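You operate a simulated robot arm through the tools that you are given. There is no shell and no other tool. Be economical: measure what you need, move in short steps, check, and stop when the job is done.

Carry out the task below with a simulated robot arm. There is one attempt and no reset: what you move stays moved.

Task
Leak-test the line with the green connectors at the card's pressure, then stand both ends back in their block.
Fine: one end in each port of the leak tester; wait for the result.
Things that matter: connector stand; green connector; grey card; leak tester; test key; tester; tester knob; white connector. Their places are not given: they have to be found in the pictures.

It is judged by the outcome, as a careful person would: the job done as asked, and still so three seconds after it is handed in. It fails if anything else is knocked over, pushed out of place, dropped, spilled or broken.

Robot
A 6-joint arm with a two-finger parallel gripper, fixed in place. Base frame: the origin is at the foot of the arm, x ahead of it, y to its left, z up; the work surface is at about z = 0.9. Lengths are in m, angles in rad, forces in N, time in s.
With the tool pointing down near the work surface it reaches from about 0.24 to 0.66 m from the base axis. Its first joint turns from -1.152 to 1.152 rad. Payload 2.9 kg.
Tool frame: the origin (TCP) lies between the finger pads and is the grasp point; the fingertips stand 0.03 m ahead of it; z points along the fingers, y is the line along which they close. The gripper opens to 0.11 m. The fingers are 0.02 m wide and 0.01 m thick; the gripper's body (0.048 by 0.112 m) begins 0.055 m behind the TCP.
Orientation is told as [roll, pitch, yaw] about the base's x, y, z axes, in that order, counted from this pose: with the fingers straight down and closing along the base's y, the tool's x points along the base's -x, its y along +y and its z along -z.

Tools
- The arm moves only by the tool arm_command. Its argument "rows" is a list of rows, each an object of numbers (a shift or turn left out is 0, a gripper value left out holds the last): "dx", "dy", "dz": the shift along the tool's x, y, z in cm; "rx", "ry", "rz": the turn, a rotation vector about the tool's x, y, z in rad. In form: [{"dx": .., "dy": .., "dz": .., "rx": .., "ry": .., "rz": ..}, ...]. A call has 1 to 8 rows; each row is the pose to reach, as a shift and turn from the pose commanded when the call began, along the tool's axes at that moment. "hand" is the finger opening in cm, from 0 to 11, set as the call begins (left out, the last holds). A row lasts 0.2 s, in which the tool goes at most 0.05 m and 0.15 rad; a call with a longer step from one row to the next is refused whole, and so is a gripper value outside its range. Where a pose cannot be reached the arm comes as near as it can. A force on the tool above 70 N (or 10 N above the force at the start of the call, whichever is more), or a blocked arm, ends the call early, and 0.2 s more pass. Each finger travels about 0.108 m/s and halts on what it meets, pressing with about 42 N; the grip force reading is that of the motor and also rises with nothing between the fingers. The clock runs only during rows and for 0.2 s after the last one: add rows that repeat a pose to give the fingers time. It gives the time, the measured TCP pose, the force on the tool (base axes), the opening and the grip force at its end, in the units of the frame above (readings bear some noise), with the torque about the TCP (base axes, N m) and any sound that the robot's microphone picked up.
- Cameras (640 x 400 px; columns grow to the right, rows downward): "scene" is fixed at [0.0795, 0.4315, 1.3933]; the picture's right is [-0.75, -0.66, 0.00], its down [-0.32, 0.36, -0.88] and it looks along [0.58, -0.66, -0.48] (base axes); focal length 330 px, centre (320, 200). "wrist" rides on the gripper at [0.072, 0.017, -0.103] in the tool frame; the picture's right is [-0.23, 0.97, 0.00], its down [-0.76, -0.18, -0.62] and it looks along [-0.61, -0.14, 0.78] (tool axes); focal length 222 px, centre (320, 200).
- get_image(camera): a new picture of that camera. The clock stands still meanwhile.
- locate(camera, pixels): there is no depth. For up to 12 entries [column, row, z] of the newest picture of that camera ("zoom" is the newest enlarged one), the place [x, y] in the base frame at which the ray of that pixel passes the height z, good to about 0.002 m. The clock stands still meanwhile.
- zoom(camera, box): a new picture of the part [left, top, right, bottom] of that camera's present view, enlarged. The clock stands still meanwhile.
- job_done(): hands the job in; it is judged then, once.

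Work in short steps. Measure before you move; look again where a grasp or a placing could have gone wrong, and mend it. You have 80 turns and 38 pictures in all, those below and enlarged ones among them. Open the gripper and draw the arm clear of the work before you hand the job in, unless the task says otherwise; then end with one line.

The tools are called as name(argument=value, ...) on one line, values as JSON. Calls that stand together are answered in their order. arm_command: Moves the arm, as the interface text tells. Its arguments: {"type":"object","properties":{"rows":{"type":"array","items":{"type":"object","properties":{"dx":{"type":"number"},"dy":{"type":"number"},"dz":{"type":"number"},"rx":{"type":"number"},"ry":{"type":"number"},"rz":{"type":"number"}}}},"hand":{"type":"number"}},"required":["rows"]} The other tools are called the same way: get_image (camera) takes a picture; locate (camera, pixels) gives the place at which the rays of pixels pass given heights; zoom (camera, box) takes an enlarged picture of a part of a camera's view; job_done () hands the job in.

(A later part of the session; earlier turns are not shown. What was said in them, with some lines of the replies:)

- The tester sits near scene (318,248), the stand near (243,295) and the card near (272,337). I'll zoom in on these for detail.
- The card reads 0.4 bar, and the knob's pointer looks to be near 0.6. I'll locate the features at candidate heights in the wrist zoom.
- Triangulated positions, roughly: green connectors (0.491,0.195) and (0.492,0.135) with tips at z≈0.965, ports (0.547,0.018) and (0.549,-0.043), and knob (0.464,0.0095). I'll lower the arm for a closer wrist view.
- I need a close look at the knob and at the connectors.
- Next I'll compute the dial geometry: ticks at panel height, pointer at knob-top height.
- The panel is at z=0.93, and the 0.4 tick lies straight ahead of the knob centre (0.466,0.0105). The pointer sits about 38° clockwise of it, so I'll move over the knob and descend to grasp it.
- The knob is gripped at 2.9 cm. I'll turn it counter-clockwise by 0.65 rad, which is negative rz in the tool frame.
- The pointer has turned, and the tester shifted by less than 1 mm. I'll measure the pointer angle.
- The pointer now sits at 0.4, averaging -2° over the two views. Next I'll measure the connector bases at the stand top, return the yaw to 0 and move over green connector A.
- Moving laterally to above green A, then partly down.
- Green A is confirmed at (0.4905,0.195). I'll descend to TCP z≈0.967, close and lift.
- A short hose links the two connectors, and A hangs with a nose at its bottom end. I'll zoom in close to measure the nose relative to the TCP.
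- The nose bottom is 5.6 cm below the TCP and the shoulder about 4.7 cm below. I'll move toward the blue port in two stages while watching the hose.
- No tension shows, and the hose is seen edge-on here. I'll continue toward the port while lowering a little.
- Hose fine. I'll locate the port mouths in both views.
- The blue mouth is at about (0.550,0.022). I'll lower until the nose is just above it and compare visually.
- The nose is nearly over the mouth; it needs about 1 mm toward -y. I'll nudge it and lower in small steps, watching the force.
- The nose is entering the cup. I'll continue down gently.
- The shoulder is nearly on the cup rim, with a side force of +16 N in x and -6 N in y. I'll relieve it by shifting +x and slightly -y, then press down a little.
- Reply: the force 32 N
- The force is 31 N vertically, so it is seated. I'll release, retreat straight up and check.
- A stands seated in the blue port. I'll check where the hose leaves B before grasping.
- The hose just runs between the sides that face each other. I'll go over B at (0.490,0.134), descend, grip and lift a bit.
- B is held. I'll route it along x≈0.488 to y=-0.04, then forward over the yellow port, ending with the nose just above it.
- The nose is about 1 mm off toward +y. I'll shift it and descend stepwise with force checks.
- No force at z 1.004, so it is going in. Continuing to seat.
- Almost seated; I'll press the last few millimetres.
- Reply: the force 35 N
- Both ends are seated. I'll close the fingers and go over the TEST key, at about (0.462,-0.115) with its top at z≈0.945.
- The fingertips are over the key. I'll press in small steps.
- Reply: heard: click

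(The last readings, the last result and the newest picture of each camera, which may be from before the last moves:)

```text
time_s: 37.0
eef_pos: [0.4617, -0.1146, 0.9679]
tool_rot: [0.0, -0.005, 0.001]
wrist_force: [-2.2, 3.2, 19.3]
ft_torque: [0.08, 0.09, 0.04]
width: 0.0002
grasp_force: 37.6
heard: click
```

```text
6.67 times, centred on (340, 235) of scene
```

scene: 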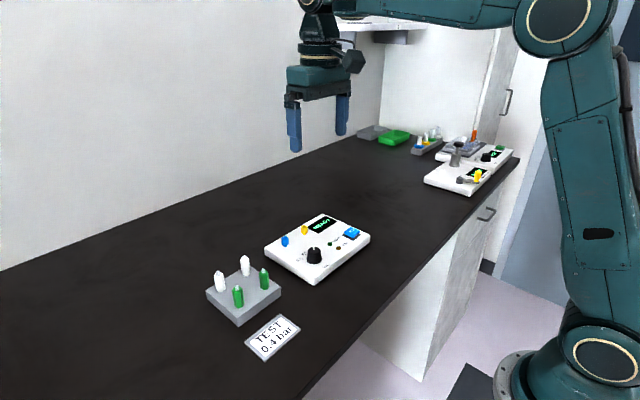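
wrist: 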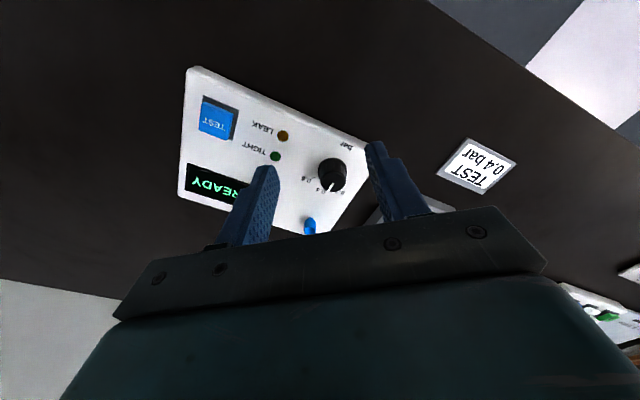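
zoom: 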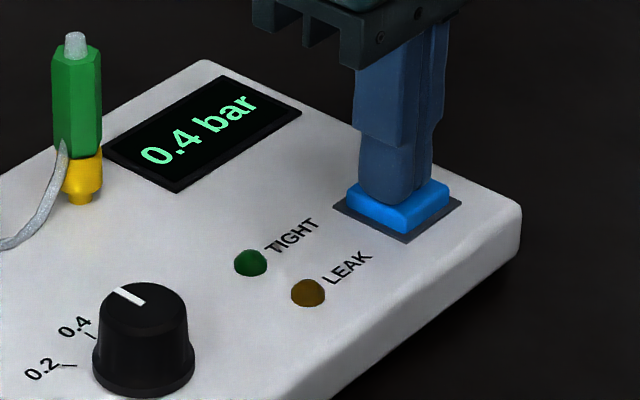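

The tester clicked and shows 0.4 bar. I'll release the key, rise and wait for the result.

arm_command(rows=[{"dz": -4}, {"dz": -8}, {"dz": -10}, {"dz": -10}, {"dz": -10}, {"dz": -10}, {"dz": -10}, {"dz": -10}])

arm_command(rows=[{"dz": 0}, {"dz": 0}, {"dz": 0}, {"dz": 0}, {"dz": 0}, {"dz": 0}, {"dz": 0}, {"dz": 0}])

arm_command(rows=[{"dz": 0}, {"dz": 0}, {"dz": 0}, {"dz": 0}, {"dz": 0}, {"dz": 0}, {"dz": 0}, {"dz": 0}])

zoom(camera="scene", box=[250, 195, 370, 285])

```text
time_s: 38.8
eef_pos: [0.4623, -0.1132, 1.0675]
tool_rot: [-0.001, 0.0, 0.0]
wrist_force: [0.2, 0.4, -0.3]
ft_torque: [0.01, 0.0, 0.0]
width: 0.0003
grasp_force: 37.7
```

```text
time_s: 40.6
eef_pos: [0.4618, -0.114, 1.0673]
tool_rot: [-0.001, -0.002, -0.001]
wrist_force: [-0.5, -0.2, 0.0]
ft_torque: [0.01, -0.03, -0.01]
width: 0.0
grasp_force: 38.3
```

```text
time_s: 42.4
eef_pos: [0.4602, -0.1136, 1.0675]
tool_rot: [0.0, 0.001, -0.001]
wrist_force: [0.3, 0.1, -0.2]
ft_torque: [0.01, 0.0, 0.0]
width: 0.0
grasp_force: 37.9
```

```text
4.44 times, centred on (310, 240) of scene
```

zoom: 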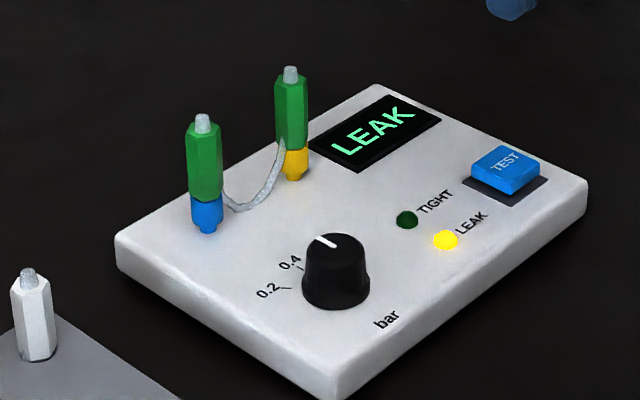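

The result is in: LEAK at 0.4 bar, with both ends fully seated. Next I'll return the ends, starting by regrasping B in the yellow port.

arm_command(rows=[{"dx": -2.9, "dy": 2.4}, {"dx": -5.9, "dy": 4.8}, {"dx": -8.8, "dy": 7.1}, {"dx": -8.8, "dy": 7.1, "dz": 3}, {"dx": -8.8, "dy": 7.1, "dz": 6}, {"dx": -8.8, "dy": 7.1, "dz": 7.0}, {"dx": -8.8, "dy": 7.1, "dz": 7.0}], hand=4)

arm_command(rows=[{"dz": 0}, {"dz": 0}, {"dz": 0}], hand=0.8)

arm_command(rows=[{"dz": -1}, {"dz": -2.5}, {"dz": -5}, {"dz": -5}])

```text
time_s: 44.0
eef_pos: [0.5474, -0.0439, 0.997]
tool_rot: [0.001, 0.001, 0.002]
wrist_force: [-0.6, 0.1, -1.4]
ft_torque: [0.02, 0.02, -0.01]
width: 0.04
grasp_force: 0.0
```

```text
time_s: 44.8
eef_pos: [0.5486, -0.0429, 0.9971]
tool_rot: [0.0, 0.0, 0.001]
wrist_force: [0.6, 0.0, -0.7]
ft_torque: [-0.03, -0.03, -0.01]
width: 0.0142
grasp_force: 42.0
```

```text
time_s: 45.8
eef_pos: [0.5491, -0.0442, 1.0472]
tool_rot: [0.0, -0.001, 0.001]
wrist_force: [1.0, 0.0, 0.8]
ft_torque: [-0.01, 0.03, 0.0]
width: 0.0143
grasp_force: 42.1
```

B is held (1.43 cm). Retracing the route back over its hole, stopping just above it.

arm_command(rows=[{"dx": 3}, {"dx": 6.13}, {"dx": 6.13, "dy": 4.5}, {"dx": 6.13, "dy": 9}, {"dx": 6.13, "dy": 13.3}, {"dx": 6.13, "dy": 17.6}, {"dx": 6.13, "dy": 17.6}, {"dx": 6.13, "dy": 17.6, "dz": 4.5}])

arm_command(rows=[{"dz": 0.8}, {"dz": 1.6}, {"dz": 1.6}])

```text
time_s: 47.6
eef_pos: [0.4858, 0.1335, 1.0026]
tool_rot: [0.0, -0.001, 0.0]
wrist_force: [0.1, -0.9, -0.7]
ft_torque: [0.01, -0.04, 0.0]
width: 0.0142
grasp_force: 41.9
```

```text
time_s: 48.4
eef_pos: [0.4869, 0.1325, 0.9867]
tool_rot: [0.0, -0.001, 0.0]
wrist_force: [0.1, -0.5, 0.1]
ft_torque: [0.0, -0.01, -0.02]
width: 0.0145
grasp_force: 42.0
```

No contact yet at z 0.987. I'll lower in small steps, watching the force.

arm_command(rows=[{"dz": 0.4}, {"dz": 0.8}, {"dz": 0.8}])

arm_command(rows=[{"dz": 0.3}, {"dz": 0.6}, {"dz": 0.6}])

```text
time_s: 49.2
eef_pos: [0.4861, 0.132, 0.9774]
tool_rot: [-0.001, 0.001, 0.0]
wrist_force: [0.6, 0.1, 0.2]
ft_torque: [0.0, -0.01, 0.01]
width: 0.0147
grasp_force: 41.8
```

```text
time_s: 50.0
eef_pos: [0.4881, 0.1318, 0.9724]
tool_rot: [0.001, -0.001, 0.0]
wrist_force: [0.1, 0.6, -0.6]
ft_torque: [0.02, -0.01, 0.02]
width: 0.0146
grasp_force: 41.8
```

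arm_command(rows=[{"dz": 0.2}, {"dz": 0.4}, {"dz": 0.4}])

arm_command(rows=[{"dz": 0.1}, {"dz": 0.2}, {"dz": 0.2}])

```text
time_s: 50.8
eef_pos: [0.4886, 0.1331, 0.9678]
tool_rot: [0.0, 0.0, -0.001]
wrist_force: [0.0, 0.3, 3.3]
ft_torque: [-0.01, 0.03, -0.01]
width: 0.0144
grasp_force: 42.3
```

```text
time_s: 51.6
eef_pos: [0.4877, 0.1333, 0.9674]
tool_rot: [0.0, -0.003, -0.001]
wrist_force: [0.1, 0.6, 8.9]
ft_torque: [0.01, -0.08, 0.03]
width: 0.0145
grasp_force: 41.8
```

B bottomed at z 0.9675, the same height as originally. I'll release it, go up, and regrasp A in the blue port.

arm_command(rows=[{"dz": 0}, {"dz": 0}], hand=5)

arm_command(rows=[{"dz": -4}, {"dz": -8}, {"dz": -10.1}, {"dz": -10.1, "dx": -2, "dy": -3.7}, {"dz": -10.1, "dx": -4, "dy": -7.4}, {"dz": -10.1, "dx": -6.2, "dy": -11.2}, {"dz": -10.1, "dx": -6.2, "dy": -11.2}])

arm_command(rows=[{"dz": 3}, {"dz": 6}, {"dz": 7}, {"dz": 7}], hand=4)

arm_command(rows=[{"dz": 0}, {"dz": 0}, {"dz": 0}], hand=0.8)

arm_command(rows=[{"dz": -1}, {"dz": -2.5}, {"dz": -5}, {"dz": -7}, {"dz": -7}])

```text
time_s: 52.2
eef_pos: [0.4882, 0.1332, 0.9656]
tool_rot: [0.0, 0.0, 0.0]
wrist_force: [-0.3, -0.3, -0.6]
ft_torque: [0.03, 0.01, 0.01]
width: 0.0501
grasp_force: 0.0
```

```text
time_s: 53.8
eef_pos: [0.5508, 0.0216, 1.0686]
tool_rot: [0.001, 0.0, -0.001]
wrist_force: [-1.3, 0.3, 0.6]
ft_torque: [0.0, -0.01, 0.0]
width: 0.0502
grasp_force: 0.0
```

```text
time_s: 54.8
eef_pos: [0.5504, 0.021, 0.9985]
tool_rot: [0.001, -0.001, -0.001]
wrist_force: [-0.3, -0.1, -0.8]
ft_torque: [0.02, -0.05, -0.01]
width: 0.0399
grasp_force: 0.0
```

```text
time_s: 55.6
eef_pos: [0.5501, 0.0213, 0.9981]
tool_rot: [-0.001, -0.001, 0.001]
wrist_force: [0.1, 0.8, -0.6]
ft_torque: [-0.05, -0.01, 0.0]
width: 0.0143
grasp_force: 41.9
```

```text
time_s: 56.8
eef_pos: [0.5506, 0.0194, 1.0673]
tool_rot: [0.001, -0.001, -0.001]
wrist_force: [0.3, 0.8, -0.1]
ft_torque: [-0.05, 0.0, 0.01]
width: 0.0146
grasp_force: 41.9
```

A is held. I'll carry it over its hole at about (0.489,0.194) and lower to just above it.

arm_command(rows=[{"dx": 1.5, "dy": 4.3}, {"dx": 3, "dy": 8.6}, {"dx": 4.5, "dy": 12.9}, {"dx": 6.05, "dy": 17.35}, {"dx": 6.05, "dy": 17.35, "dz": 4}, {"dx": 6.05, "dy": 17.35, "dz": 7.6}, {"dx": 6.05, "dy": 17.35, "dz": 7.6}])

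zoom(camera="scene", box=[200, 245, 290, 325])

```text
time_s: 58.4
eef_pos: [0.4908, 0.1951, 0.9931]
tool_rot: [-0.001, 0.0, 0.0]
wrist_force: [-0.4, -0.1, -0.2]
ft_torque: [0.04, 0.0, -0.03]
width: 0.0145
grasp_force: 41.7
```

```text
5.00 times, centred on (245, 285) of scene
```

zoom: 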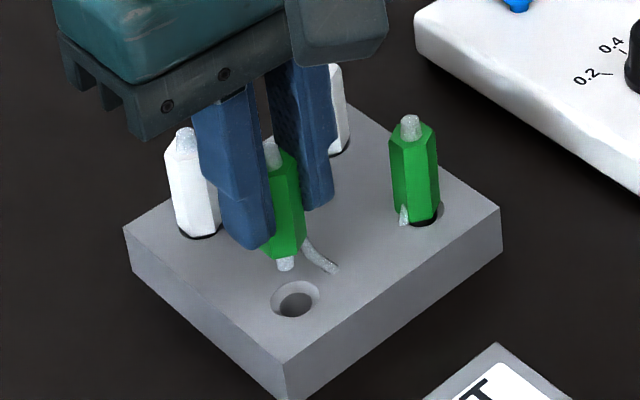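

The nose (286,268) looks left of the hole centre (296,299). I'll quantify this with locate.

locate(camera="zoom", pixels=[[295.5, 299, 0.93], [286, 270, 0.937], [286, 270, 0.935], [286, 260, 0.946], [286, 260, 0.948], [268, 138, 0.994], [410, 118, 0.967]])

```text
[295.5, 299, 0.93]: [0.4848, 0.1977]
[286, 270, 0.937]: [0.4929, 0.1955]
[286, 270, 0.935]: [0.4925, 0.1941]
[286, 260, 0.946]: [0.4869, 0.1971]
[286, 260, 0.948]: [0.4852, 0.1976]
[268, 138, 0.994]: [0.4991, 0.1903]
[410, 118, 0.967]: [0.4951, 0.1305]
```

Projection says the nose must move about 2.5 mm rightward in the image, which fits a slip from the earlier +x port force. I'll shift 2.4 mm in -x and 0.7 mm in -y, then lower gently.

arm_command(rows=[{"dx": 0.24, "dy": -0.07}, {"dx": 0.24, "dy": -0.07, "dz": 0.4}, {"dx": 0.24, "dy": -0.07, "dz": 0.8}, {"dx": 0.24, "dy": -0.07, "dz": 0.8}])

arm_command(rows=[{"dz": 0.2}, {"dz": 0.4}, {"dz": 0.4}])

```text
time_s: 59.4
eef_pos: [0.4871, 0.1952, 0.9849]
tool_rot: [0.0, 0.0, 0.0]
wrist_force: [0.5, -0.3, -0.1]
ft_torque: [0.02, -0.04, 0.02]
width: 0.0144
grasp_force: 41.9
```

```text
time_s: 60.2
eef_pos: [0.4879, 0.1942, 0.9797]
tool_rot: [0.0, 0.001, -0.002]
wrist_force: [0.0, 1.4, -0.5]
ft_torque: [0.01, -0.03, 0.04]
width: 0.0145
grasp_force: 42.0
```

Free so far; continuing down.

arm_command(rows=[{"dz": 0.2}, {"dz": 0.4}, {"dz": 0.4}])

arm_command(rows=[{"dz": 0.2}, {"dz": 0.4}, {"dz": 0.4}])

```text
time_s: 61.0
eef_pos: [0.4884, 0.1934, 0.9754]
tool_rot: [0.001, 0.0, 0.0]
wrist_force: [0.0, 0.5, 0.0]
ft_torque: [0.01, -0.02, 0.03]
width: 0.0141
grasp_force: 42.1
```

```text
time_s: 61.8
eef_pos: [0.4868, 0.1935, 0.9708]
tool_rot: [0.0, -0.001, -0.001]
wrist_force: [-0.2, 0.6, -0.8]
ft_torque: [0.0, 0.04, -0.01]
width: 0.0143
grasp_force: 42.6
```

arm_command(rows=[{"dz": 0.2}, {"dz": 0.4}, {"dz": 0.4}])

arm_command(rows=[{"dz": 0.1}, {"dz": 0.15}, {"dz": 0.15}])

```text
time_s: 62.6
eef_pos: [0.4872, 0.1934, 0.968]
tool_rot: [0.001, -0.001, 0.0]
wrist_force: [-4.9, -0.9, 14.8]
ft_torque: [-0.04, 0.17, -0.03]
width: 0.0143
grasp_force: 41.8
```

```text
time_s: 63.4
eef_pos: [0.4875, 0.1928, 0.9671]
tool_rot: [-0.001, -0.003, 0.0]
wrist_force: [-1.7, -2.5, 18.8]
ft_torque: [-0.17, 0.1, -0.02]
width: 0.0141
grasp_force: 42.1
```

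It bottomed at z≈0.9675, as originally. I'll release, rise clear and take the last look.

arm_command(rows=[{"dz": -0.15}, {"dz": -0.15}, {"dz": -0.15}], hand=5)

arm_command(rows=[{"dz": -4}, {"dz": -8}, {"dz": -12}, {"dz": -16}, {"dz": -20}, {"dz": -20}])

zoom(camera="scene", box=[190, 200, 390, 330])

```text
time_s: 64.2
eef_pos: [0.4866, 0.1932, 0.9675]
tool_rot: [0.0, -0.001, 0.0]
wrist_force: [0.1, 0.3, 0.0]
ft_torque: [-0.01, -0.01, 0.03]
width: 0.05
grasp_force: 0.1
```

```text
time_s: 65.6
eef_pos: [0.4858, 0.1955, 1.1673]
tool_rot: [0.0, 0.0, 0.0]
wrist_force: [0.4, -0.2, 0.1]
ft_torque: [0.03, 0.01, 0.02]
width: 0.0501
grasp_force: 0.0
```

```text
3.08 times, centred on (290, 265) of scene
```

zoom: 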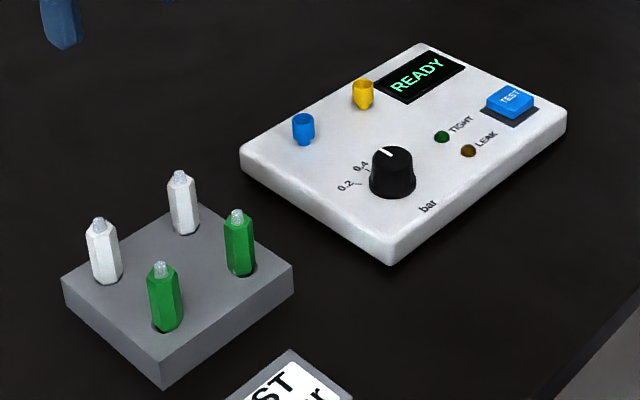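

Both green ends stand upright in the block, everything else is in place, and the gripper is open and clear. I'm handing in the job.

job_done()

```text
The job is handed in.
```

I leak-tested the green line at 0.4 bar, the card's pressure; the tester showed LEAK, and both green ends are back upright in their block.
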